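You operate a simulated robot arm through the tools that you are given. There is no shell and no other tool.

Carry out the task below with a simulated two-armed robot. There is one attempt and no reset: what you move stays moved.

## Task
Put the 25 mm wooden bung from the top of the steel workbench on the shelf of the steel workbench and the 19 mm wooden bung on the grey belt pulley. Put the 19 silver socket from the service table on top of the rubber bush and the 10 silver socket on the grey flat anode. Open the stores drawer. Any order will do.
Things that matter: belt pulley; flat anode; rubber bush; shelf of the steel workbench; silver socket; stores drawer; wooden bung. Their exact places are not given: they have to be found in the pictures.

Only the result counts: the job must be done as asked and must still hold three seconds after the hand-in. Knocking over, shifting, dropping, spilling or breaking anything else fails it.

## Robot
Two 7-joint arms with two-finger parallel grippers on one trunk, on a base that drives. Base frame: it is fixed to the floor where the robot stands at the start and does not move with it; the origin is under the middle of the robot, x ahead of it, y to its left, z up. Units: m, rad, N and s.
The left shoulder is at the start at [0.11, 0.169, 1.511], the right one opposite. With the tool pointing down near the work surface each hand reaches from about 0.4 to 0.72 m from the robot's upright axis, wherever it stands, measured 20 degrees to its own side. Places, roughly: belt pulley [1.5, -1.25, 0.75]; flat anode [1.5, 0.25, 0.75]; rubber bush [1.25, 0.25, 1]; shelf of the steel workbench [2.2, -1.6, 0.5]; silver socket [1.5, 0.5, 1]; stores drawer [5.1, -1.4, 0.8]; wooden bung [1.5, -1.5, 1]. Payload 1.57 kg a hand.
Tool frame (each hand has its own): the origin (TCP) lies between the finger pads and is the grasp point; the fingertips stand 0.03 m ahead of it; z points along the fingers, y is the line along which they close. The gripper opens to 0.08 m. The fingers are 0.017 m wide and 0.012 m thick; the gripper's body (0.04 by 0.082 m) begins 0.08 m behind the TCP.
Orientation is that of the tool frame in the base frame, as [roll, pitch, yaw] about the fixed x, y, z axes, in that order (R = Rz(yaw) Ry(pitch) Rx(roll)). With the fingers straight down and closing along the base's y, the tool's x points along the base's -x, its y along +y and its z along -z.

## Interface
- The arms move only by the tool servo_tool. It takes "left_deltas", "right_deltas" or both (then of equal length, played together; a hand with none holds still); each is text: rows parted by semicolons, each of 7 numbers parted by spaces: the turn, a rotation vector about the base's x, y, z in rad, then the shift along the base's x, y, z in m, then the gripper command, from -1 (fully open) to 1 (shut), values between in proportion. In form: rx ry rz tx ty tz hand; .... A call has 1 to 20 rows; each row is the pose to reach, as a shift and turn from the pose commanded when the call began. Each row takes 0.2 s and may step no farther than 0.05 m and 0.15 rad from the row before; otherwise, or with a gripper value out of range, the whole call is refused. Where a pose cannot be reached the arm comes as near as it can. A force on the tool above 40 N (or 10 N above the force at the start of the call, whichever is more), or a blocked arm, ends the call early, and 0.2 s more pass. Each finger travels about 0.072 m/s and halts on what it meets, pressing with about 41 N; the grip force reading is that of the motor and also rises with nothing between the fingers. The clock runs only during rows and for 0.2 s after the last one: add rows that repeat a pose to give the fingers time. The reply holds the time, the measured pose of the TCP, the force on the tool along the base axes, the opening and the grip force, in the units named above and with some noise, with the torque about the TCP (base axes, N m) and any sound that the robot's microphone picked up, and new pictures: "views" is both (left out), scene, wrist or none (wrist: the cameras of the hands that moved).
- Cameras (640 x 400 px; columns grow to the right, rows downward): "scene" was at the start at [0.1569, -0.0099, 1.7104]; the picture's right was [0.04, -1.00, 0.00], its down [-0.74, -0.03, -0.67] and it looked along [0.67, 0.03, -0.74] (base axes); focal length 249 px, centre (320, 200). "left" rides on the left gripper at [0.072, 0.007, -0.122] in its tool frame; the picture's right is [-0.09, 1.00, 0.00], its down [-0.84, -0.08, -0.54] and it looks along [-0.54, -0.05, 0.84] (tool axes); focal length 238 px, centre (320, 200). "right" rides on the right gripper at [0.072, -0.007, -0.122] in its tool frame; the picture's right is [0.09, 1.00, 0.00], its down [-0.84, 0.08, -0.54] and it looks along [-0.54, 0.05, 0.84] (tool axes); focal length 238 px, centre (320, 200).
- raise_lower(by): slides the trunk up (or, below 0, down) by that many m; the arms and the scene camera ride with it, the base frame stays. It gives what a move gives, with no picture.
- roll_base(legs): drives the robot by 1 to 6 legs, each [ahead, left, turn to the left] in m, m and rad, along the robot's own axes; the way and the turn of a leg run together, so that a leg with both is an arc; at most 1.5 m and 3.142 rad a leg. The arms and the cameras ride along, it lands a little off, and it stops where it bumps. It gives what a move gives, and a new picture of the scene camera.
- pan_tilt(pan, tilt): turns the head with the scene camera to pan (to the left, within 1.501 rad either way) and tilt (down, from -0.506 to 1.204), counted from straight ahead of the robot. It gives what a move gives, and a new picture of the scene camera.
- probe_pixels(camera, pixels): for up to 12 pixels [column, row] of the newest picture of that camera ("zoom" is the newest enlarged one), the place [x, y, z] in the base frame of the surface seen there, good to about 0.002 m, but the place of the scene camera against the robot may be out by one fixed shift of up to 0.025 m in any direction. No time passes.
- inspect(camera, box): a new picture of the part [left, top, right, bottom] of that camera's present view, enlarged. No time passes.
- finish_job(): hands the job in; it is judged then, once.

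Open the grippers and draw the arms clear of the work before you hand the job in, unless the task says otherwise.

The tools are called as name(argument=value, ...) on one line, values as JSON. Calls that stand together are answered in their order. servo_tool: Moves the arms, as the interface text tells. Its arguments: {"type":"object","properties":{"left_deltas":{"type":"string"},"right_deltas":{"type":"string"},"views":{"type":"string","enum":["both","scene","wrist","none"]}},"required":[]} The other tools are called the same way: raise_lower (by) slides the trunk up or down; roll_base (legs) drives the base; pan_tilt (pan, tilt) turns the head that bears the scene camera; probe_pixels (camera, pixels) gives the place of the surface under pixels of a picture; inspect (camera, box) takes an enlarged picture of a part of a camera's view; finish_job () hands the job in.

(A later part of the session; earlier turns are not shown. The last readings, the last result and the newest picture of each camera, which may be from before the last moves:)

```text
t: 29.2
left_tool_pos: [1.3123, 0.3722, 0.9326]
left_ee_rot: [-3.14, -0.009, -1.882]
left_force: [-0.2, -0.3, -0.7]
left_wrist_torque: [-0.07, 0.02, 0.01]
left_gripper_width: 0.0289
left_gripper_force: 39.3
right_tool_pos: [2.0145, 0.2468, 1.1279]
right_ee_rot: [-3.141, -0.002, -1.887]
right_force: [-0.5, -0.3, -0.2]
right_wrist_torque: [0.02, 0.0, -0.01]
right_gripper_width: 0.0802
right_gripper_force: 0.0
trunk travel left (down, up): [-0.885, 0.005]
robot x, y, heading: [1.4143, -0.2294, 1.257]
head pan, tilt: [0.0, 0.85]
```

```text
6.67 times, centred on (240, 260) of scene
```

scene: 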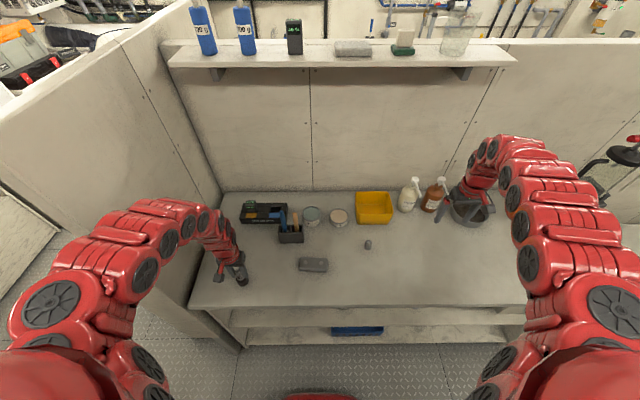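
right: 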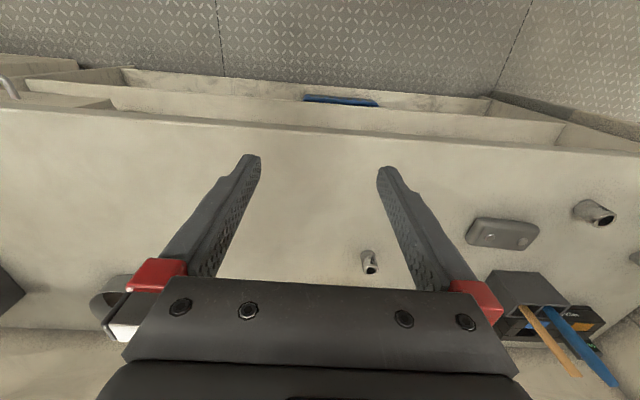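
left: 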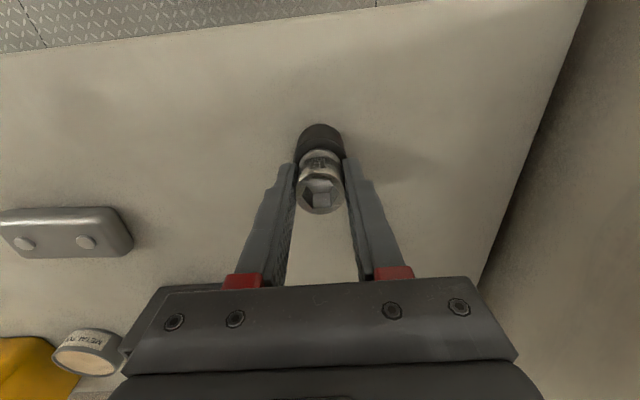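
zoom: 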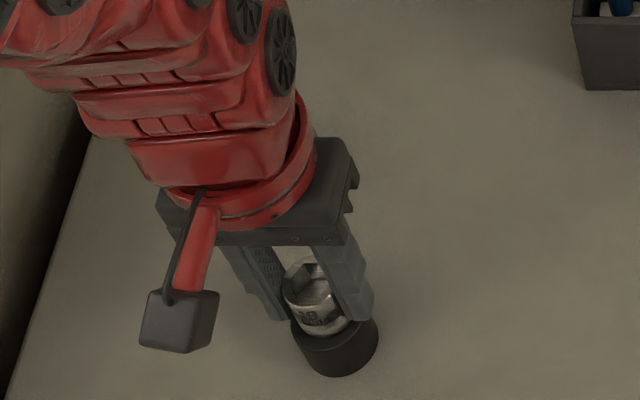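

Aligned; about 2 mm gap remains. Lower 2 mm, open the fingers and rise.

servo_tool(left_deltas="0 0 0 0 0 -0.001 1;0 0 0 0 0 -0.002 1;0 0 0 0 0 -0.002 1;0 0 0 0 0 -0.002 0.0;0 0 0 0 0 -0.002 -0.6;0 0 0 0 0 -0.002 -0.6;0 0 0 0 0 0.02 -0.6;0 0 0 0 0 0.05 -0.6;0 0 0 0 0 0.08 -0.6", views="both")

inspect(camera="left", box=[240, 60, 480, 210])

```text
t: 31.2
left_tool_pos: [1.3155, 0.3879, 0.997]
left_ee_rot: [-3.139, -0.014, -1.881]
left_force: [0.8, 0.6, -0.3]
left_wrist_torque: [-0.02, 0.03, -0.01]
left_gripper_width: 0.0642
left_gripper_force: 0.1
left hand out of reach, approached as far as the arm can: row 8, 9
right_tool_pos: [2.0142, 0.2473, 1.1281]
right_ee_rot: [-3.14, -0.001, -1.886]
right_force: [0.1, 0.0, -1.0]
right_wrist_torque: [0.01, 0.02, 0.04]
right_gripper_width: 0.0802
right_gripper_force: 0.0
trunk travel left (down, up): [-0.885, 0.005]
robot x, y, heading: [1.42, -0.2307, 1.259]
head pan, tilt: [0.0, 0.85]
```

scene: 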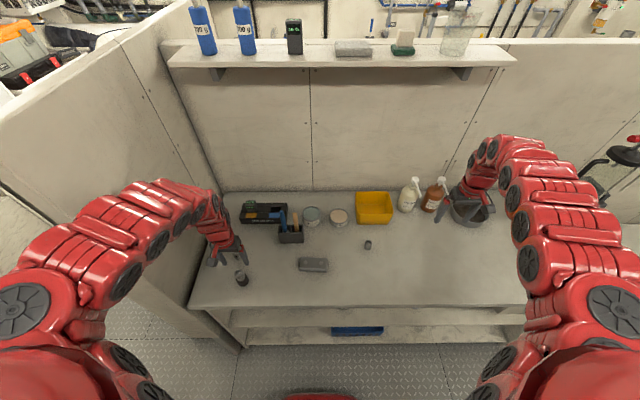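
left: 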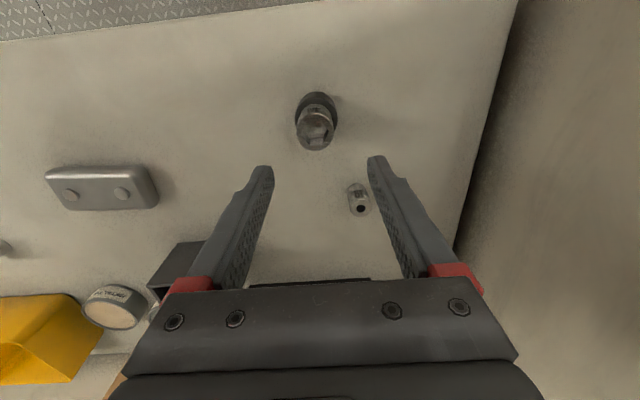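

```text
2.67 times, centred on (360, 135) of left
```

zoom: 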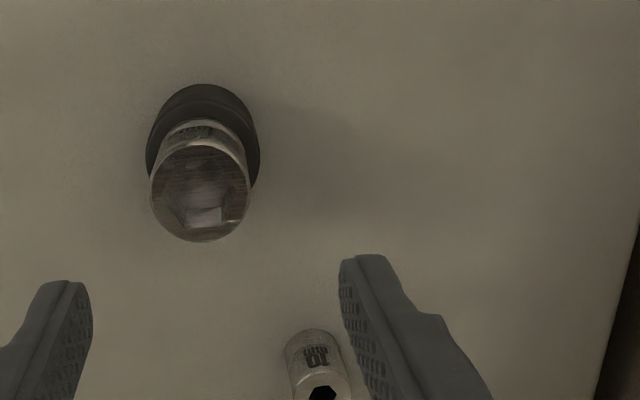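

The 19 socket stands on the bush. Now probe the 10 socket top at (360,207).

inspect(camera="left", box=[330, 170, 390, 225])

```text
7.27 times, centred on (360, 198) of left
```

zoom: 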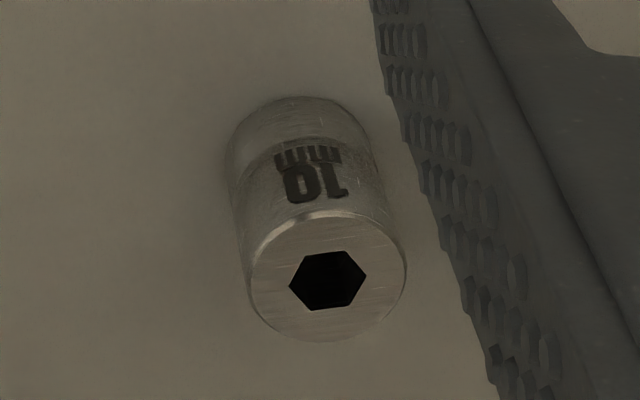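

probe_pixels(camera="zoom", pixels=[[258, 278], [398, 278], [328, 228], [328, 332], [275, 320], [380, 235], [180, 300]])

```text
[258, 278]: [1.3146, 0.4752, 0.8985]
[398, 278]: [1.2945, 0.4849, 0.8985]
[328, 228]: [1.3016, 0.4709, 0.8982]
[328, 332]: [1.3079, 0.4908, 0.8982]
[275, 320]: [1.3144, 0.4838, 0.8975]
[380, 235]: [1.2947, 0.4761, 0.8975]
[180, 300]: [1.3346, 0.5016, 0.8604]
```

10 socket centre (1.305,0.4805), Ø22 mm. Move over it above the stack height, then lower to z≈0.935.

servo_tool(left_deltas="0 0 0 -0.004 0.03 0 -0.6;0 0 0 -0.008 0.065 0 -0.6;0 0 0 -0.0105 0.0926 0 -0.6;0 0 0 -0.0105 0.0926 -0.03 -0.6;0 0 0 -0.0105 0.0926 -0.06 -0.6;0 0 0 -0.0105 0.0926 -0.06 -0.6", views="wrist")

```text
t: 32.6
left_tool_pos: [1.3032, 0.4809, 0.9373]
left_ee_rot: [-3.14, -0.008, -1.883]
left_force: [0.2, 0.8, -0.5]
left_wrist_torque: [0.0, 0.02, 0.02]
left_gripper_width: 0.0641
left_gripper_force: 0.1
right_tool_pos: [2.0157, 0.2466, 1.1282]
right_ee_rot: [3.141, -0.001, -1.884]
right_force: [0.3, 0.2, 0.2]
right_wrist_torque: [0.0, 0.04, 0.0]
right_gripper_width: 0.0798
right_gripper_force: 0.1
trunk travel left (down, up): [-0.885, 0.005]
robot x, y, heading: [1.4164, -0.2298, 1.254]
head pan, tilt: [0.0, 0.85]
```

left: 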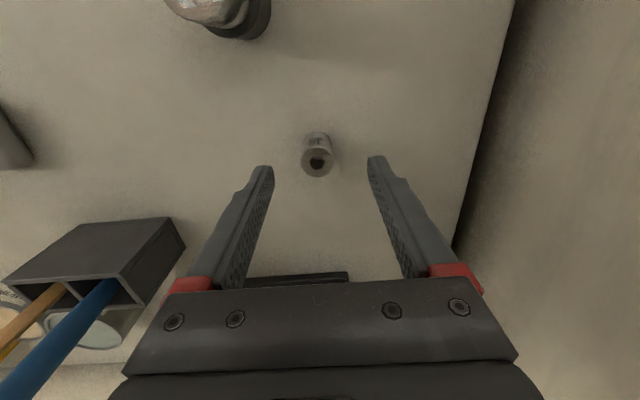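

Well centred. Descend to 0.895 and close.

servo_tool(left_deltas="0 0 0 0.001 0 -0.02 -0.6;0 0 0 0.001 0 -0.042 -0.6;0 0 0 0.001 0 -0.042 -0.6;0 0 0 0.001 0 -0.042 1;0 0 0 0.001 0 -0.042 1;0 0 0 0.001 0 -0.042 1;0 0 0 0.001 0 -0.042 1", views="wrist")

```text
t: 34.2
left_tool_pos: [1.3056, 0.4668, 0.9055]
left_ee_rot: [-3.141, -0.008, -1.882]
left_force: [-3.4, -5.2, 19.4]
left_wrist_torque: [0.04, 0.01, 0.02]
left_gripper_width: 0.0208
left_gripper_force: 34.1
left hand out of reach, approached as far as the arm can: row 1, 2, 3, 4, 5, 6, 7
right_tool_pos: [2.0149, 0.2449, 1.1289]
right_ee_rot: [3.14, 0.0, -1.884]
right_force: [0.6, 0.8, -0.3]
right_wrist_torque: [-0.04, 0.02, -0.01]
right_gripper_width: 0.0802
right_gripper_force: 0.0
trunk travel left (down, up): [-0.885, 0.005]
robot x, y, heading: [1.4157, -0.2282, 1.261]
head pan, tilt: [0.0, 0.85]
```

left: 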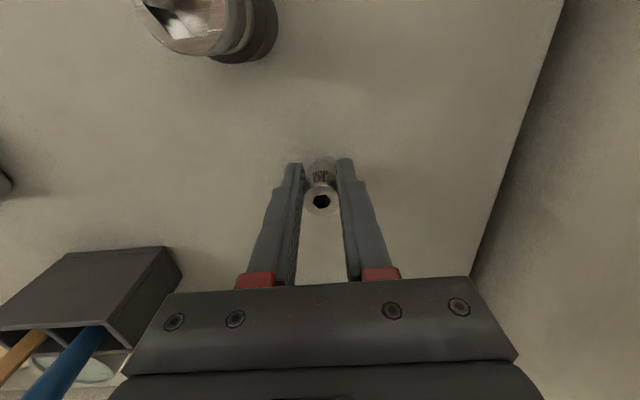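

The arm hit its reach limit: TCP reads (1.3056,0.4668,0.9055) with 19 N upward. Probe where the socket is now.

inspect(camera="left", box=[290, 150, 350, 220])

```text
5.71 times, centred on (320, 185) of left
```

zoom: 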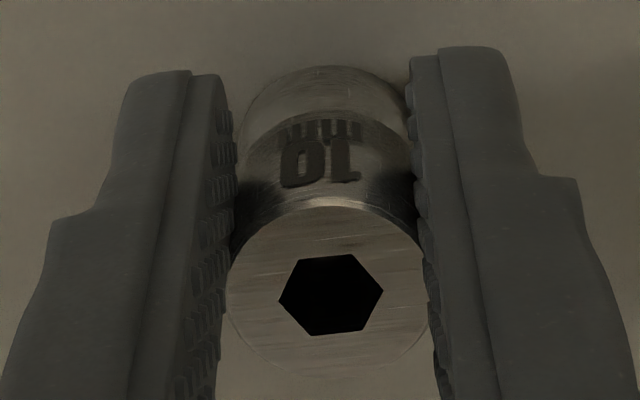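

probe_pixels(camera="zoom", pixels=[[235, 300], [425, 300], [330, 205], [328, 375], [320, 75], [60, 30]])

servo_tool(left_deltas="0 0 0 0 0 0 1;0 0 0 0 0 0 1", views="none")

```text
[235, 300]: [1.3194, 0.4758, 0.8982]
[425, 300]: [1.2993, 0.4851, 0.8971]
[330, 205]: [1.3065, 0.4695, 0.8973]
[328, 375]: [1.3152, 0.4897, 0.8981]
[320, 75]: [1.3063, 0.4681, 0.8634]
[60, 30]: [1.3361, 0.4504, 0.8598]
```

```text
t: 34.8
left_tool_pos: [1.3049, 0.4663, 0.9055]
left_ee_rot: [-3.139, -0.008, -1.882]
left_force: [-4.2, -2.5, 18.4]
left_wrist_torque: [0.01, 0.06, 0.04]
left_gripper_width: 0.0207
left_gripper_force: 34.4
right_tool_pos: [2.0157, 0.2436, 1.1279]
right_ee_rot: [3.14, 0.0, -1.887]
right_force: [0.4, 0.3, -0.3]
right_wrist_torque: [0.0, 0.01, -0.01]
right_gripper_width: 0.08
right_gripper_force: 0.1
trunk travel left (down, up): [-0.885, 0.005]
robot x, y, heading: [1.4144, -0.2303, 1.26]
head pan, tilt: [0.0, 0.85]
```

The socket is 14 mm ahead of the TCP, a poor grip at the reach limit. I'll release, rise straight up, then drive the base 0.07 ahead and regrasp.

servo_tool(left_deltas="0 0 0 0 0 0 0.2;0 0 0 0 0 0 -0.6;0 0 0 0 0 0 -0.6;0 0 0 0 0 0.03 -0.6;0 0 0 0 0 0.07 -0.6;0 0 0 0 0 0.11 -0.6", views="both")

inspect(camera="scene", box=[180, 180, 340, 300])

```text
t: 36.2
left_tool_pos: [1.3072, 0.4676, 1.0118]
left_ee_rot: [-3.139, -0.009, -1.883]
left_force: [0.1, -0.5, 0.0]
left_wrist_torque: [0.03, 0.02, 0.03]
left_gripper_width: 0.0641
left_gripper_force: 0.0
right_tool_pos: [2.0152, 0.2465, 1.1266]
right_ee_rot: [3.141, -0.002, -1.885]
right_force: [-0.4, -0.4, 0.3]
right_wrist_torque: [0.04, 0.01, -0.01]
right_gripper_width: 0.0798
right_gripper_force: 0.0
trunk travel left (down, up): [-0.885, 0.005]
robot x, y, heading: [1.4153, -0.2296, 1.258]
head pan, tilt: [0.0, 0.85]
```

scene: 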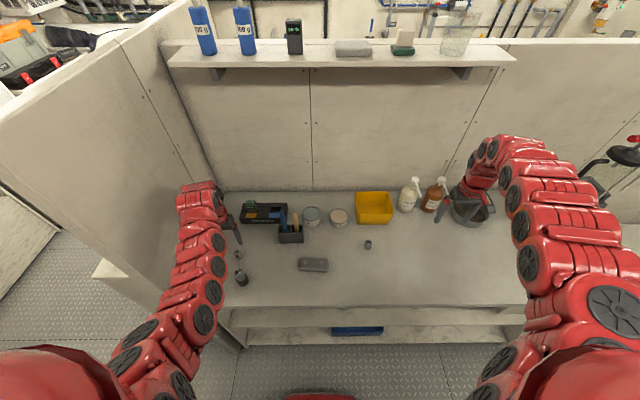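
left: 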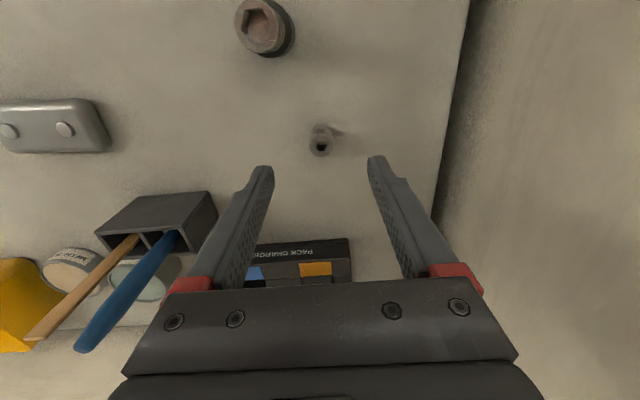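

```text
3.33 times, centred on (260, 240) of scene
```

zoom: 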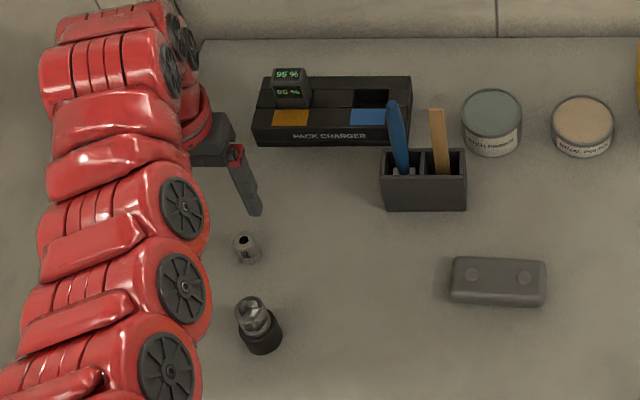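

The arm changed posture (elbow more stretched). I probe the arm's outer side against the partition and the socket before driving.

probe_pixels(camera="scene", pixels=[[178, 210], [182, 245], [165, 290], [160, 310], [125, 340], [190, 185], [170, 230], [150, 290], [100, 268]])

probe_pixels(camera="left", pixels=[[322, 145], [312, 148], [331, 147], [320, 155], [80, 345], [120, 300], [300, 245], [335, 270]])

```text
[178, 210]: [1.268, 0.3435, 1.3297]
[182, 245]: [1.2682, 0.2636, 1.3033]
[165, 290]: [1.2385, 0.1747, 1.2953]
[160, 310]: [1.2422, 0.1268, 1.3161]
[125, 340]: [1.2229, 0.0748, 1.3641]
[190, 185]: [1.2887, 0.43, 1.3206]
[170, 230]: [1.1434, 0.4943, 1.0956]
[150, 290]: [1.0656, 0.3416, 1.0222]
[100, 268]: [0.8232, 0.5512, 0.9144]
```

```text
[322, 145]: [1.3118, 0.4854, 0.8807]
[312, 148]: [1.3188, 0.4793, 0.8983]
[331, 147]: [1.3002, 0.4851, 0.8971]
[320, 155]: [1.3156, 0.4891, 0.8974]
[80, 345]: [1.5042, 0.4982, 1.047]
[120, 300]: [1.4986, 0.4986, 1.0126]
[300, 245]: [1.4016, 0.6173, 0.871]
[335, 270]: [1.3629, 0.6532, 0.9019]
```

Arm clear of partition by ~0.16. Check the right hand versus pump bottles before moving ahead.

inspect(camera="scene", box=[380, 150, 540, 250])

probe_pixels(camera="scene", pixels=[[415, 180], [443, 179], [433, 207], [410, 207], [443, 215], [468, 218], [492, 190]])

inspect(camera="right", box=[0, 0, 640, 400])

```text
4.00 times, centred on (460, 200) of scene
```

zoom: 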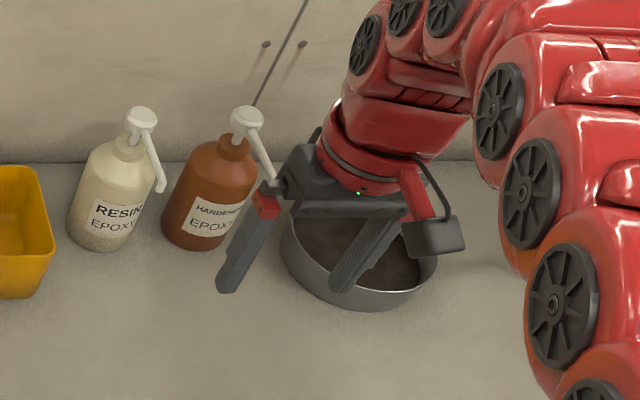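

```text
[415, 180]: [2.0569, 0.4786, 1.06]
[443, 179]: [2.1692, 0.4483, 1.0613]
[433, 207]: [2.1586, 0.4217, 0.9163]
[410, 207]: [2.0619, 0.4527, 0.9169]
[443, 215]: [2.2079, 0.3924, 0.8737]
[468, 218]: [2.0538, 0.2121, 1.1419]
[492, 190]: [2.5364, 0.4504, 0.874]
```

```text
1.00 times, centred on (320, 200) of right (not enlarged: the box is as wide or as high as the picture)
```

zoom: 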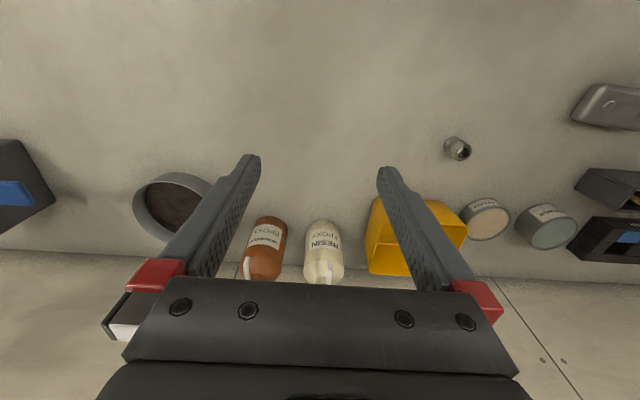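

Bottle tops (≈1.05) are below the right fingertips (≈1.10) and further back; safe. Drive ahead 0.07.

roll_base(legs=[[0.07, 0, 0]])

servo_tool(left_deltas="0 0 0 -0.004 -0.02 0 -0.6;0 0 0 -0.012 -0.045 0 -0.6;0 0 0 -0.012 -0.045 0 -0.6", views="wrist")

```text
t: 37.2
left_tool_pos: [1.3259, 0.5292, 1.0132]
left_ee_rot: [-3.141, -0.003, -1.883]
left_force: [-0.3, -0.2, -0.3]
left_wrist_torque: [0.04, -0.01, -0.01]
left_gripper_width: 0.0641
left_gripper_force: 0.0
right_tool_pos: [2.0362, 0.3072, 1.1302]
right_ee_rot: [-3.141, 0.002, -1.888]
right_force: [0.2, -0.5, 0.2]
right_wrist_torque: [0.03, 0.02, 0.03]
right_gripper_width: 0.0796
right_gripper_force: 0.0
trunk travel left (down, up): [-0.885, 0.005]
robot x, y, heading: [1.4338, -0.168, 1.256]
head pan, tilt: [0.0, 0.85]
```

scene: 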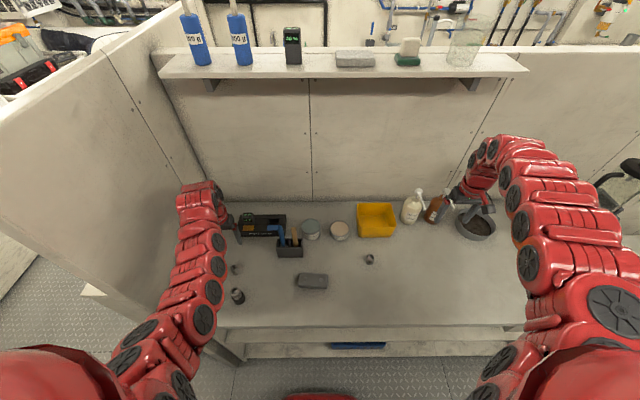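

```text
t: 38.0
left_tool_pos: [1.3152, 0.4892, 1.0111]
left_ee_rot: [-3.138, -0.012, -1.883]
left_force: [0.1, 0.8, 0.1]
left_wrist_torque: [-0.03, -0.02, -0.01]
left_gripper_width: 0.0639
left_gripper_force: 0.0
right_tool_pos: [2.0371, 0.3114, 1.1264]
right_ee_rot: [3.141, -0.003, -1.889]
right_force: [0.0, -0.3, -0.3]
right_wrist_torque: [-0.02, -0.01, -0.02]
right_gripper_width: 0.08
right_gripper_force: 0.1
trunk travel left (down, up): [-0.885, 0.005]
robot x, y, heading: [1.4362, -0.1665, 1.257]
head pan, tilt: [0.0, 0.85]
```

left: 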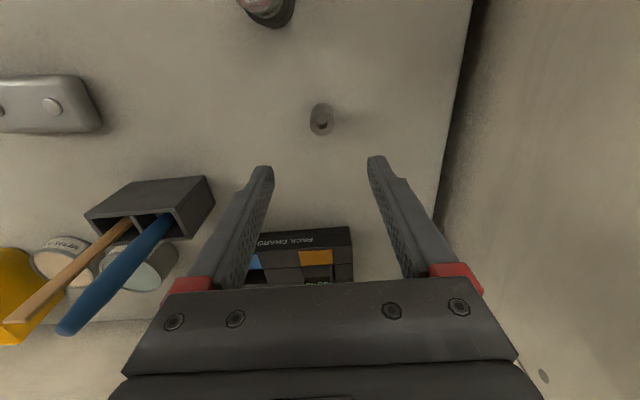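

Zoom on the 10 socket at (321,120) to get its centre.

inspect(camera="left", box=[291, 85, 351, 145])

```text
6.67 times, centred on (321, 115) of left
```

zoom: 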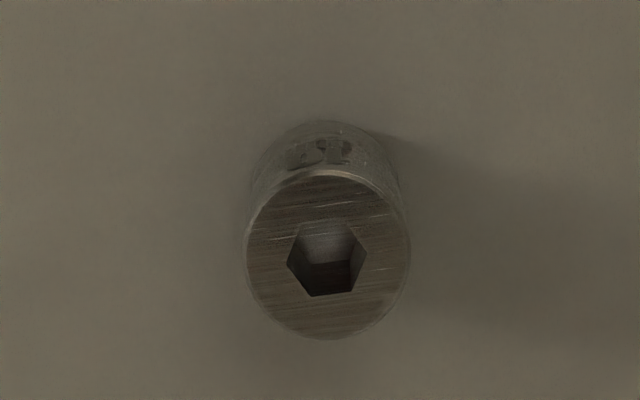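

probe_pixels(camera="zoom", pixels=[[252, 257], [403, 257], [328, 180], [328, 330], [275, 205], [380, 310]])

```text
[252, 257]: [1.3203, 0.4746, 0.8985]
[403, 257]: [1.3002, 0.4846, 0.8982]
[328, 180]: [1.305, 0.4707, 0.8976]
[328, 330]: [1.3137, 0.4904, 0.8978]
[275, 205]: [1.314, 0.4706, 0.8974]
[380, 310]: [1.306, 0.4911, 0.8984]
```

Centre (1.310,0.4803). Move over and down to ~0.94, then verify.

servo_tool(left_deltas="0 0 0 -0.005 -0.009 -0.035 -0.6;0 0 0 -0.005 -0.009 -0.07 -0.6;0 0 0 -0.005 -0.009 -0.07 -0.6", views="wrist")

servo_tool(left_deltas="0 0 0 0 0 0 -0.6", views="none")

```text
t: 38.8
left_tool_pos: [1.3074, 0.4757, 0.9425]
left_ee_rot: [-3.139, -0.007, -1.885]
left_force: [-0.1, -0.5, 0.2]
left_wrist_torque: [0.01, -0.01, -0.01]
left_gripper_width: 0.0641
left_gripper_force: 0.0
right_tool_pos: [2.0367, 0.3097, 1.1276]
right_ee_rot: [3.141, 0.0, -1.888]
right_force: [0.2, -0.2, -1.0]
right_wrist_torque: [0.0, -0.01, 0.0]
right_gripper_width: 0.0798
right_gripper_force: 0.1
trunk travel left (down, up): [-0.885, 0.005]
robot x, y, heading: [1.438, -0.17, 1.257]
head pan, tilt: [0.0, 0.85]
```

left: 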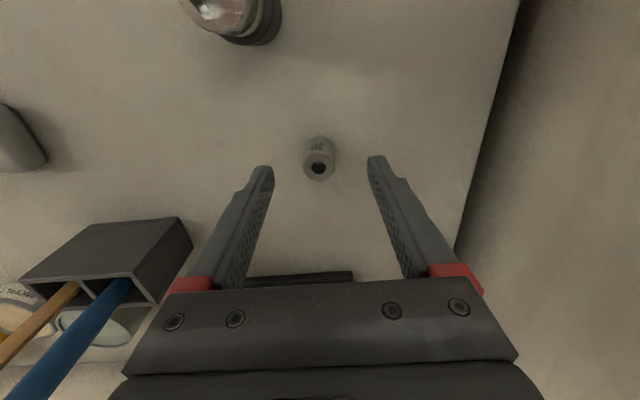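

```text
t: 39.2
left_tool_pos: [1.3075, 0.4769, 0.9417]
left_ee_rot: [-3.139, -0.009, -1.883]
left_force: [0.3, 0.0, 0.1]
left_wrist_torque: [-0.02, 0.01, -0.01]
left_gripper_width: 0.064
left_gripper_force: 0.0
right_tool_pos: [2.0355, 0.3101, 1.1283]
right_ee_rot: [-3.14, -0.001, -1.886]
right_force: [-0.5, 0.1, -0.5]
right_wrist_torque: [0.01, 0.01, 0.0]
right_gripper_width: 0.08
right_gripper_force: 0.1
trunk travel left (down, up): [-0.885, 0.005]
robot x, y, heading: [1.437, -0.1668, 1.259]
head pan, tilt: [0.0, 0.85]
```

Correct by (+0.002,+0.004), descend to 0.896 and close.

servo_tool(left_deltas="0 0 0 0.002 0.004 -0.023 -0.6;0 0 0 0.002 0.004 -0.046 -0.6;0 0 0 0.002 0.004 -0.046 -0.6;0 0 0 0.002 0.004 -0.046 0.5;0 0 0 0.002 0.004 -0.046 1;0 0 0 0.002 0.004 -0.046 1;0 0 0 0.002 0.004 -0.046 1", views="wrist")

```text
t: 40.8
left_tool_pos: [1.3101, 0.4812, 0.8963]
left_ee_rot: [-3.14, -0.009, -1.883]
left_force: [0.6, 1.2, 0.3]
left_wrist_torque: [0.03, 0.02, 0.0]
left_gripper_width: 0.0237
left_gripper_force: 36.0
right_tool_pos: [2.0365, 0.3092, 1.1274]
right_ee_rot: [3.141, -0.002, -1.887]
right_force: [0.5, -0.2, 0.1]
right_wrist_torque: [-0.04, 0.0, -0.01]
right_gripper_width: 0.08
right_gripper_force: 0.0
trunk travel left (down, up): [-0.885, 0.005]
robot x, y, heading: [1.4374, -0.1697, 1.255]
head pan, tilt: [0.0, 0.85]
```

left: 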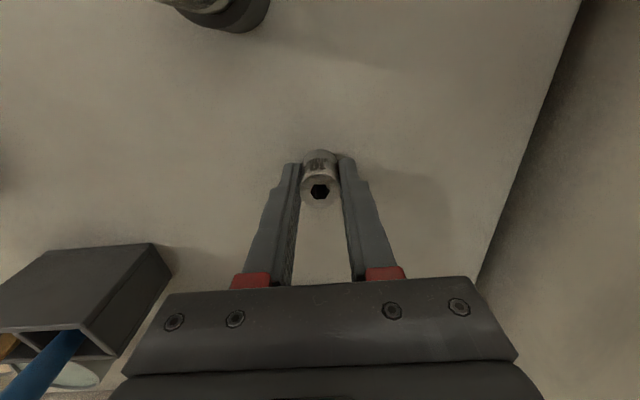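

Gripped (23.7 mm). Lift to z≈1.03, then back the base 0.10 so I can carry the socket clear of the brushes at (1.504,0.498).

servo_tool(left_deltas="0 0 0 0 0 0.03 1;0 0 0 0 0 0.07 1;0 0 0 0 0 0.11 1;0 0 0 0 0 0.13 1;0 0 0 0 0 0.13 1", views="wrist")

roll_base(legs=[[-0.1, 0, 0]])

```text
t: 42.0
left_tool_pos: [1.3113, 0.4793, 1.0242]
left_ee_rot: [-3.14, -0.01, -1.88]
left_force: [0.2, 0.4, -1.2]
left_wrist_torque: [-0.01, -0.04, 0.0]
left_gripper_width: 0.0239
left_gripper_force: 35.8
right_tool_pos: [2.0368, 0.3098, 1.1278]
right_ee_rot: [-3.141, -0.004, -1.885]
right_force: [-0.4, 0.8, 0.2]
right_wrist_torque: [0.01, 0.02, 0.0]
right_gripper_width: 0.08
right_gripper_force: 0.1
trunk travel left (down, up): [-0.885, 0.005]
robot x, y, heading: [1.436, -0.1646, 1.256]
head pan, tilt: [0.0, 0.85]
```

left: 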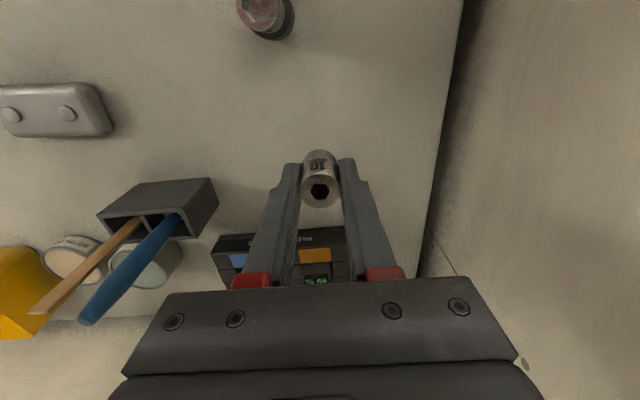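

```text
t: 43.2
left_tool_pos: [1.2811, 0.3873, 1.0228]
left_ee_rot: [-3.139, -0.011, -1.883]
left_force: [1.1, 0.2, -1.9]
left_wrist_torque: [-0.01, 0.0, 0.02]
left_gripper_width: 0.0238
left_gripper_force: 36.0
right_tool_pos: [2.0066, 0.2186, 1.1273]
right_ee_rot: [-3.14, -0.004, -1.885]
right_force: [-0.4, 0.5, -0.3]
right_wrist_torque: [-0.02, 0.03, -0.07]
right_gripper_width: 0.0804
right_gripper_force: 0.0
trunk travel left (down, up): [-0.885, 0.005]
robot x, y, heading: [1.403, -0.2584, 1.257]
head pan, tilt: [0.0, 0.85]
```

scene: 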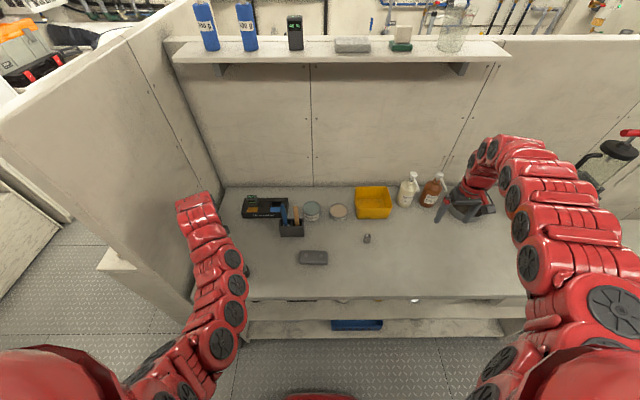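

Carry the socket straight to over the anode at (1.577,0.352), then look.

servo_tool(left_deltas="0 0 0 0.042 -0.005 0 1;0 0 0 0.085 -0.01 0 1;0 0 0 0.128 -0.015 0 1;0 0 0 0.171 -0.02 0 1;0 0 0 0.214 -0.025 0 1;0 0 0 0.256 -0.03 0 1;0 0 0 0.296 -0.035 0 1;0 0 0 0.296 -0.035 -0.03 1;0 0 0 0.296 -0.035 -0.06 1;0 0 0 0.296 -0.035 -0.06 1", views="both")

```text
t: 45.4
left_tool_pos: [1.5783, 0.352, 0.9632]
left_ee_rot: [-3.139, -0.009, -1.883]
left_force: [-0.2, 0.0, -0.6]
left_wrist_torque: [0.0, -0.01, -0.01]
left_gripper_width: 0.0238
left_gripper_force: 35.4
right_tool_pos: [2.0058, 0.2173, 1.1286]
right_ee_rot: [3.141, -0.001, -1.884]
right_force: [-0.2, 1.5, -0.5]
right_wrist_torque: [-0.03, -0.01, -0.01]
right_gripper_width: 0.0799
right_gripper_force: 0.1
trunk travel left (down, up): [-0.885, 0.005]
robot x, y, heading: [1.4036, -0.257, 1.256]
head pan, tilt: [0.0, 0.85]
```

scene: 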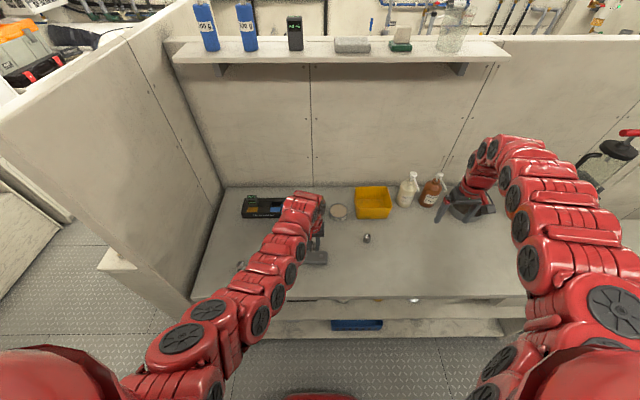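
left: 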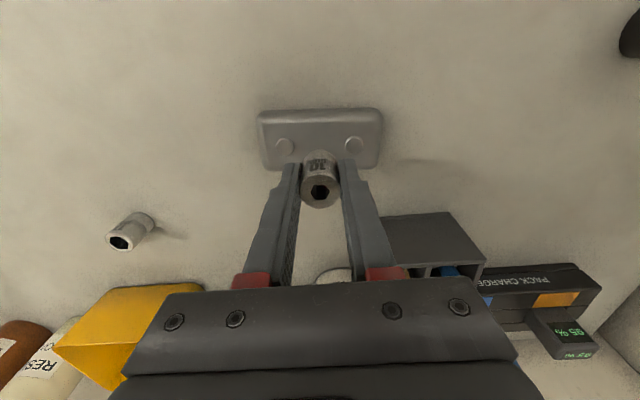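

Over the anode. Probe the anode's bolts and face to refine the drop height.

probe_pixels(camera="left", pixels=[[284, 146], [354, 144], [319, 146], [319, 128], [319, 112], [275, 165], [368, 165], [262, 125], [378, 125], [319, 108], [300, 144], [338, 144]])

inspect(camera="left", box=[240, 90, 400, 220])

```text
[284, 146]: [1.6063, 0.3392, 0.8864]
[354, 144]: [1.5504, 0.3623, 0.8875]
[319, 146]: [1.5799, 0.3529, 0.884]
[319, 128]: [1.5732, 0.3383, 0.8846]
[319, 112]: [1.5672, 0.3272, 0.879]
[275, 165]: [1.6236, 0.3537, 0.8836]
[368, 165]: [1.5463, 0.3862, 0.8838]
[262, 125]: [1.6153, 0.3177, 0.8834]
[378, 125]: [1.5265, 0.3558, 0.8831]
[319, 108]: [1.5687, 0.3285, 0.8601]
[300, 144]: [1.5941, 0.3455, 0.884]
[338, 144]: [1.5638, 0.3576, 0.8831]
```

```text
3.08 times, centred on (320, 155) of left
```

zoom: 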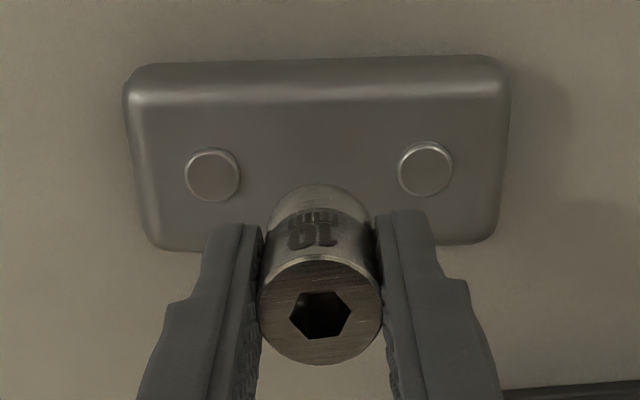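

Anode top 0.884, centre (1.578,0.351). Lower to TCP 0.9205, open, and rise.

servo_tool(left_deltas="0 0 0 -0.0005 -0.001 -0.025 1;0 0 0 -0.0005 -0.001 -0.04 1;0 0 0 -0.0005 -0.001 -0.0425 1;0 0 0 -0.0005 -0.001 -0.0425 1", views="wrist")

inspect(camera="left", box=[240, 90, 400, 220])

```text
t: 46.4
left_tool_pos: [1.5762, 0.3528, 0.92]
left_ee_rot: [-3.14, -0.01, -1.884]
left_force: [-1.4, -0.2, 0.1]
left_wrist_torque: [0.0, -0.01, 0.0]
left_gripper_width: 0.0238
left_gripper_force: 36.2
right_tool_pos: [2.0058, 0.2178, 1.128]
right_ee_rot: [-3.142, -0.002, -1.885]
right_force: [-0.6, -1.1, 0.2]
right_wrist_torque: [0.01, 0.0, -0.01]
right_gripper_width: 0.0798
right_gripper_force: 0.1
trunk travel left (down, up): [-0.885, 0.005]
robot x, y, heading: [1.4057, -0.2591, 1.255]
head pan, tilt: [0.0, 0.85]
```

left: 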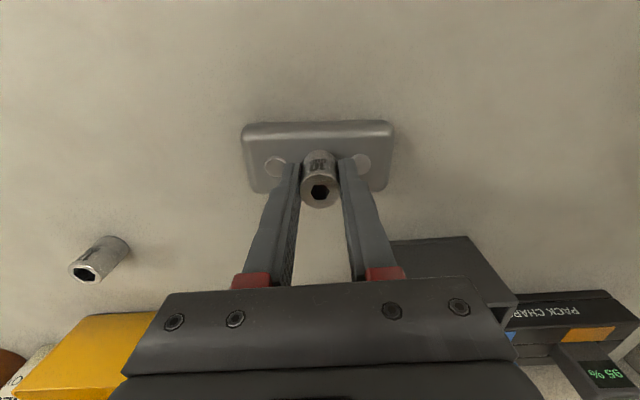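

```text
3.08 times, centred on (320, 155) of left
```

zoom: 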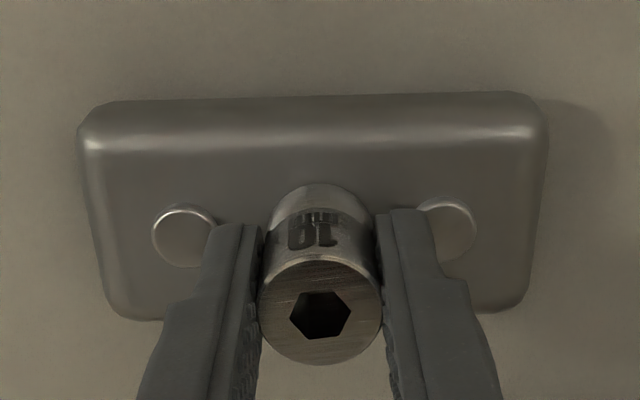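

Near contact and centred between the bolts. Open and rise.

servo_tool(left_deltas="0 0 0 0 0 -0.0005 1;0 0 0 0 0 -0.0005 0.2;0 0 0 0 0 -0.0005 -0.2;0 0 0 0 0 -0.0005 -0.2;0 0 0 0 0 0.02 -0.2;0 0 0 0 0 0.05 -0.2;0 0 0 0 0 0.09 -0.2;0 0 0 0 0 0.12 -0.2", views="wrist")

inspect(camera="left", box=[160, 0, 640, 220])

```text
t: 48.2
left_tool_pos: [1.5795, 0.3523, 1.0418]
left_ee_rot: [-3.139, -0.008, -1.883]
left_force: [0.8, 0.0, -0.5]
left_wrist_torque: [0.03, -0.01, -0.03]
left_gripper_width: 0.0479
left_gripper_force: 0.1
right_tool_pos: [2.0061, 0.218, 1.127]
right_ee_rot: [-3.14, -0.002, -1.887]
right_force: [0.4, 0.0, 0.6]
right_wrist_torque: [-0.02, -0.03, -0.01]
right_gripper_width: 0.0801
right_gripper_force: 0.1
trunk travel left (down, up): [-0.885, 0.005]
robot x, y, heading: [1.4061, -0.2602, 1.257]
head pan, tilt: [0.0, 0.85]
```

left: 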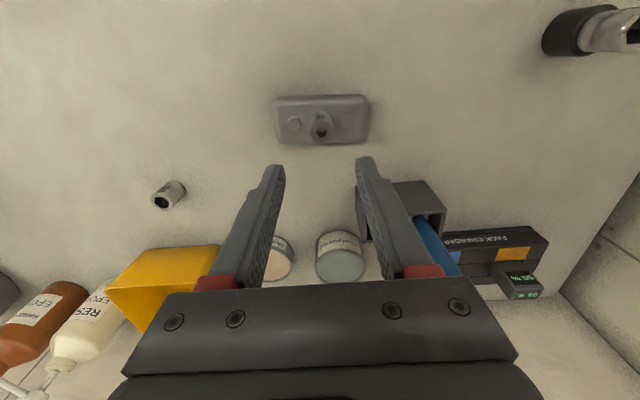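

```text
1.33 times, centred on (400, 110) of left
```

zoom: 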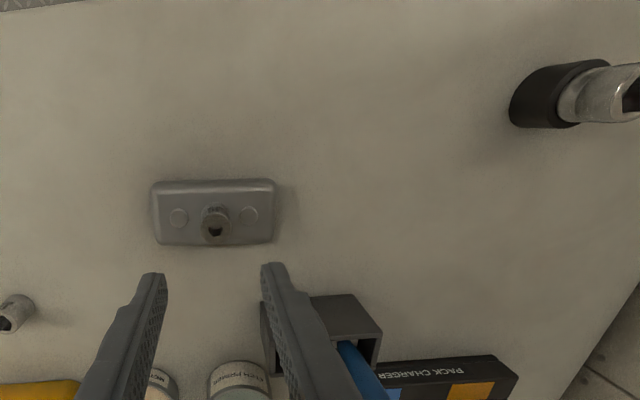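

Both sockets placed. Now back off, turn to the aisle direction, and drive ahead before facing the workbench.

roll_base(legs=[[-0.2, 0, 0], [0, 0, -1.571]])

pan_tilt(pan=-0.9, tilt=0.7)

```text
t: 53.6
left_tool_pos: [1.9541, -0.6289, 1.0405]
left_ee_rot: [-3.14, -0.009, 2.82]
left_force: [-0.3, -0.1, 0.1]
left_wrist_torque: [-0.02, 0.05, -0.01]
left_gripper_width: 0.0481
left_gripper_force: 0.1
right_tool_pos: [1.8164, -1.0553, 1.1291]
right_ee_rot: [3.141, -0.002, 2.818]
right_force: [0.1, 0.6, 0.8]
right_wrist_torque: [-0.01, 0.02, 0.02]
right_gripper_width: 0.0801
right_gripper_force: 0.1
trunk travel left (down, up): [-0.885, 0.005]
robot x, y, heading: [1.3464, -0.448, -0.325]
head pan, tilt: [0.0, 0.85]
```

scene: 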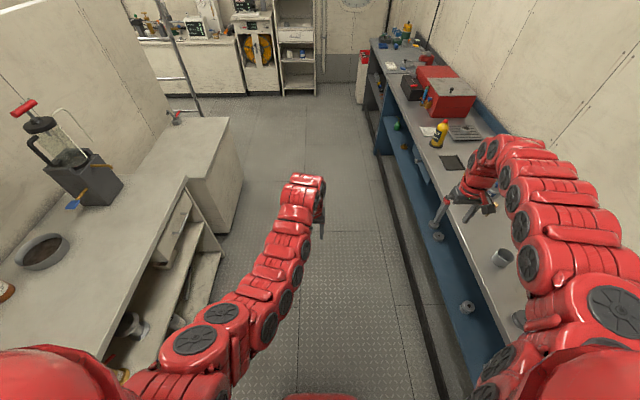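

```text
t: 54.8
left_tool_pos: [1.9544, -0.6292, 1.0405]
left_ee_rot: [-3.139, -0.009, 2.819]
left_force: [-0.1, -0.2, 0.3]
left_wrist_torque: [-0.02, -0.02, 0.0]
left_gripper_width: 0.0479
left_gripper_force: 0.1
right_tool_pos: [1.8184, -1.0564, 1.1286]
right_ee_rot: [3.141, -0.001, 2.817]
right_force: [0.1, -0.3, 0.8]
right_wrist_torque: [0.05, 0.01, 0.01]
right_gripper_width: 0.0801
right_gripper_force: 0.1
trunk travel left (down, up): [-0.885, 0.005]
robot x, y, heading: [1.3435, -0.4512, -0.325]
head pan, tilt: [-0.901, 0.7]
```

scene: 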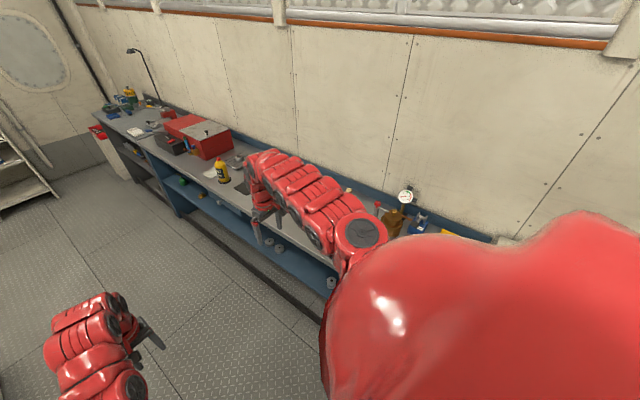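

Bring the right hand inwards to reduce the sweep radius, then drive ahead 0.25 and turn to the bench.

servo_tool(right_deltas="0 0 0 0.014 0.043 0 -1;0 0 0 0.028 0.086 0 -1;0 0 0 0.045 0.13 0 -1;0 0 0 0.06 0.17 0 -1", views="none")

pan_tilt(pan=0.0, tilt=0.75)

roll_base(legs=[[0.28, 0.08, 0], [0, 0, -1.55]])

```text
t: 55.8
left_tool_pos: [1.9552, -0.6268, 1.0398]
left_ee_rot: [-3.139, -0.009, 2.821]
left_force: [-0.5, 0.5, 0.0]
left_wrist_torque: [-0.01, -0.02, -0.01]
left_gripper_width: 0.0481
left_gripper_force: 0.0
right_tool_pos: [1.8795, -0.8832, 1.1304]
right_ee_rot: [-3.14, -0.003, 2.818]
right_force: [-0.3, -0.5, 0.5]
right_wrist_torque: [-0.07, 0.0, 0.0]
right_gripper_width: 0.0805
right_gripper_force: 0.1
trunk travel left (down, up): [-0.885, 0.005]
robot x, y, heading: [1.3435, -0.4495, -0.323]
head pan, tilt: [-0.901, 0.7]
```

```text
t: 57.0
left_tool_pos: [1.955, -0.6289, 1.0406]
left_ee_rot: [-3.139, -0.01, 2.821]
left_force: [-0.5, -0.1, 0.0]
left_wrist_torque: [-0.01, 0.02, 0.01]
left_gripper_width: 0.0481
left_gripper_force: 0.0
right_tool_pos: [1.878, -0.8867, 1.1298]
right_ee_rot: [3.141, -0.002, 2.818]
right_force: [-0.3, 0.3, 0.5]
right_wrist_torque: [0.02, 0.0, -0.03]
right_gripper_width: 0.0801
right_gripper_force: 0.1
trunk travel left (down, up): [-0.885, 0.005]
robot x, y, heading: [1.3474, -0.452, -0.324]
head pan, tilt: [0.0, 0.75]
```

scene: 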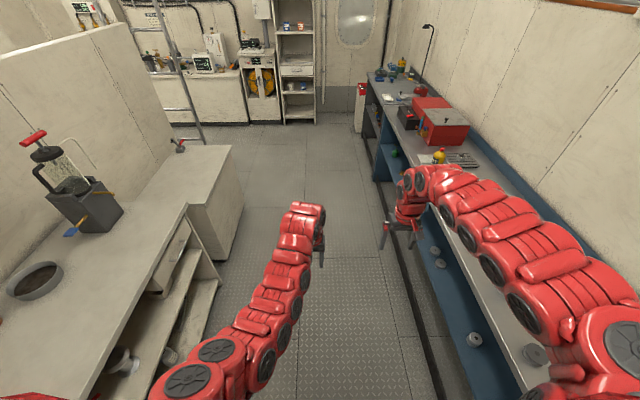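

```text
t: 62.8
left_tool_pos: [1.4907, -1.0814, 1.0402]
left_ee_rot: [-3.141, -0.007, 1.294]
left_force: [-0.9, 0.0, -0.2]
left_wrist_torque: [0.01, 0.02, 0.0]
left_gripper_width: 0.0479
left_gripper_force: 0.0
right_tool_pos: [1.2321, -1.0178, 1.1303]
right_ee_rot: [-3.141, -0.001, 1.29]
right_force: [0.7, -0.1, 1.4]
right_wrist_torque: [0.0, 0.03, -0.03]
right_gripper_width: 0.08
right_gripper_force: 0.0
trunk travel left (down, up): [-0.885, 0.005]
robot x, y, heading: [1.6406, -0.4664, -1.851]
head pan, tilt: [0.0, 0.75]
```

scene: 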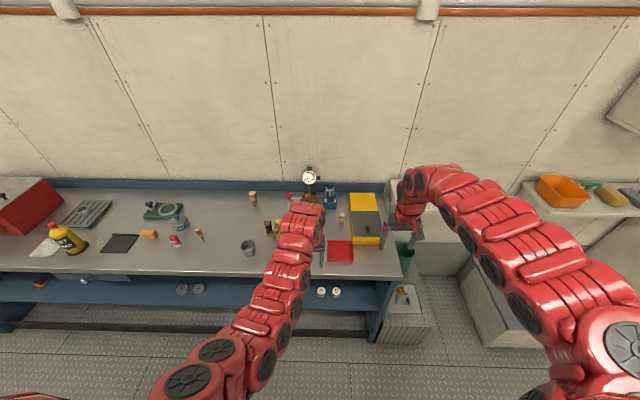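

Now facing the bench. Enlarge it to read the bungs and find the pulley.

inspect(camera="scene", box=[130, 180, 290, 280])

inspect(camera="scene", box=[240, 165, 400, 265])

inspect(camera="scene", box=[0, 260, 240, 400])

```text
4.00 times, centred on (210, 230) of scene
```

zoom: 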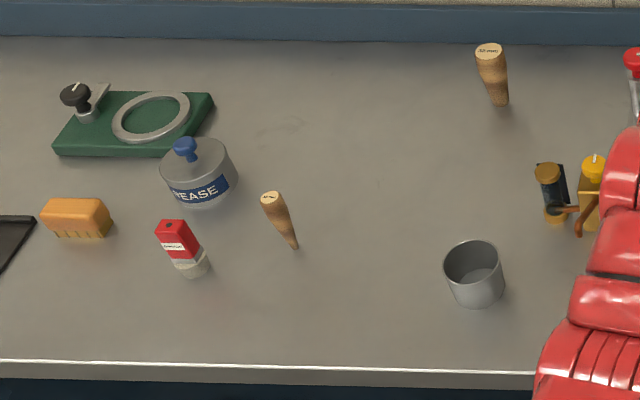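

```text
4.00 times, centred on (320, 215) of scene
```

zoom: 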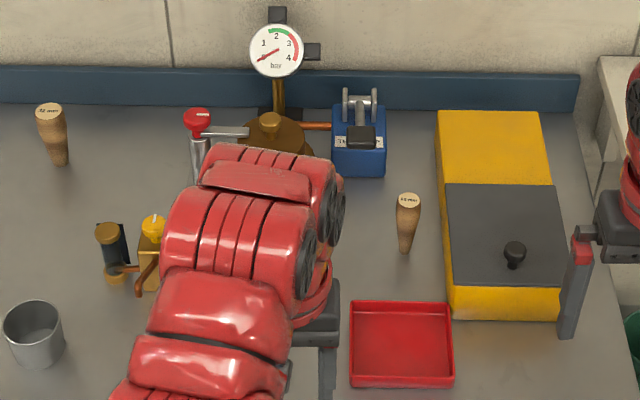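

```text
2.67 times, centred on (120, 330) of scene
```

zoom: 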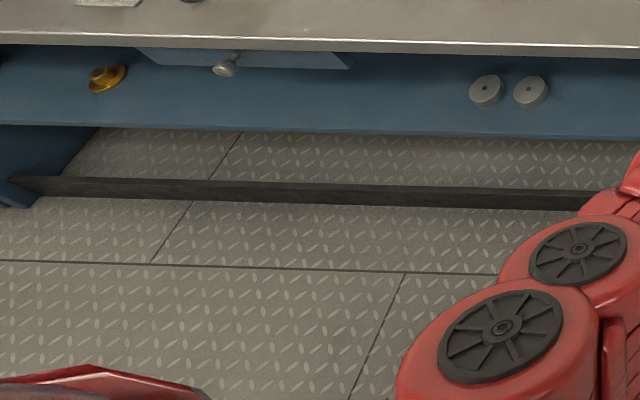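

Three bungs with labels on their tops. Read each.

inspect(camera="scene", box=[240, 186, 268, 212])

inspect(camera="scene", box=[186, 222, 214, 248])

inspect(camera="scene", box=[328, 206, 356, 232])

probe_pixels(camera="scene", pixels=[[252, 193], [254, 205], [198, 229], [203, 241], [341, 215], [341, 228], [183, 290], [321, 292], [100, 285], [120, 265], [100, 310], [85, 283]])

```text
15.38 times, centred on (254, 199) of scene
```

zoom: 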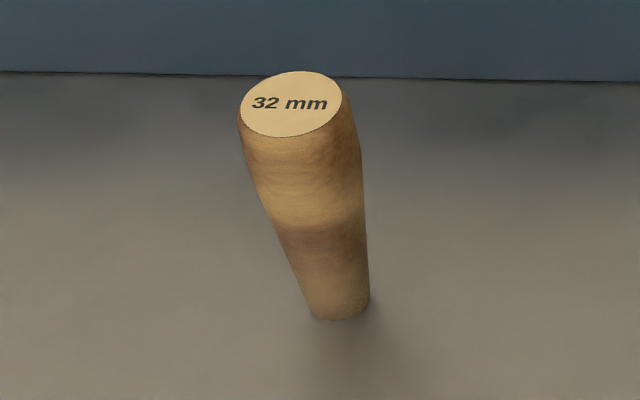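

```text
15.38 times, centred on (200, 235) of scene
```

zoom: 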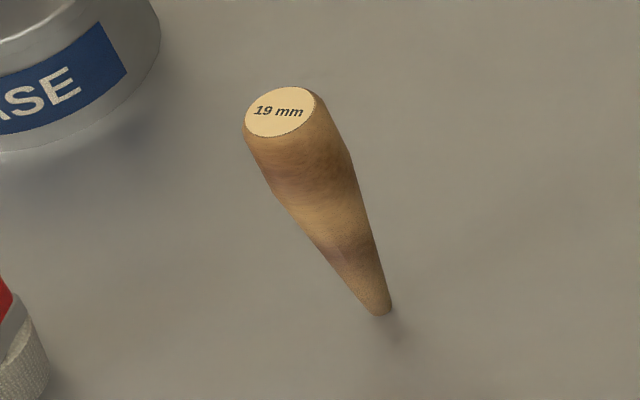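

```text
15.38 times, centred on (342, 219) of scene
```

zoom: 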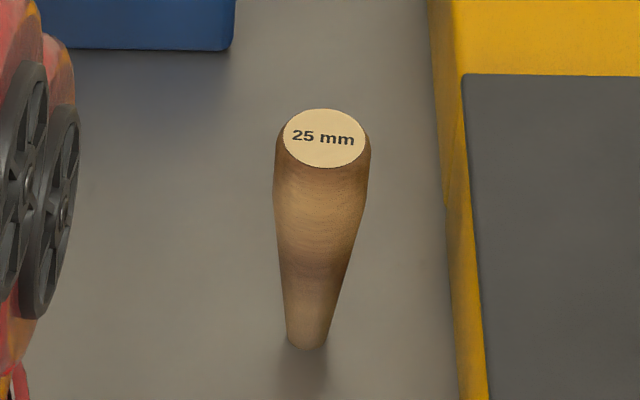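

```text
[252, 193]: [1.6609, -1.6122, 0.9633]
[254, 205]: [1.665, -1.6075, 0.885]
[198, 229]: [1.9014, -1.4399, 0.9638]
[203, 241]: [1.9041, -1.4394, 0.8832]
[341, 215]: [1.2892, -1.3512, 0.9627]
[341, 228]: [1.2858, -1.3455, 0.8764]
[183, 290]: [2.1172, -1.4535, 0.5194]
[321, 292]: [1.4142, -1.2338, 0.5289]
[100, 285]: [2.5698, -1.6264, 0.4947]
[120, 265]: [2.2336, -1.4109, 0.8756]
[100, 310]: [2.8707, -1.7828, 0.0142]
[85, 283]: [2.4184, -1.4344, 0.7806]
```

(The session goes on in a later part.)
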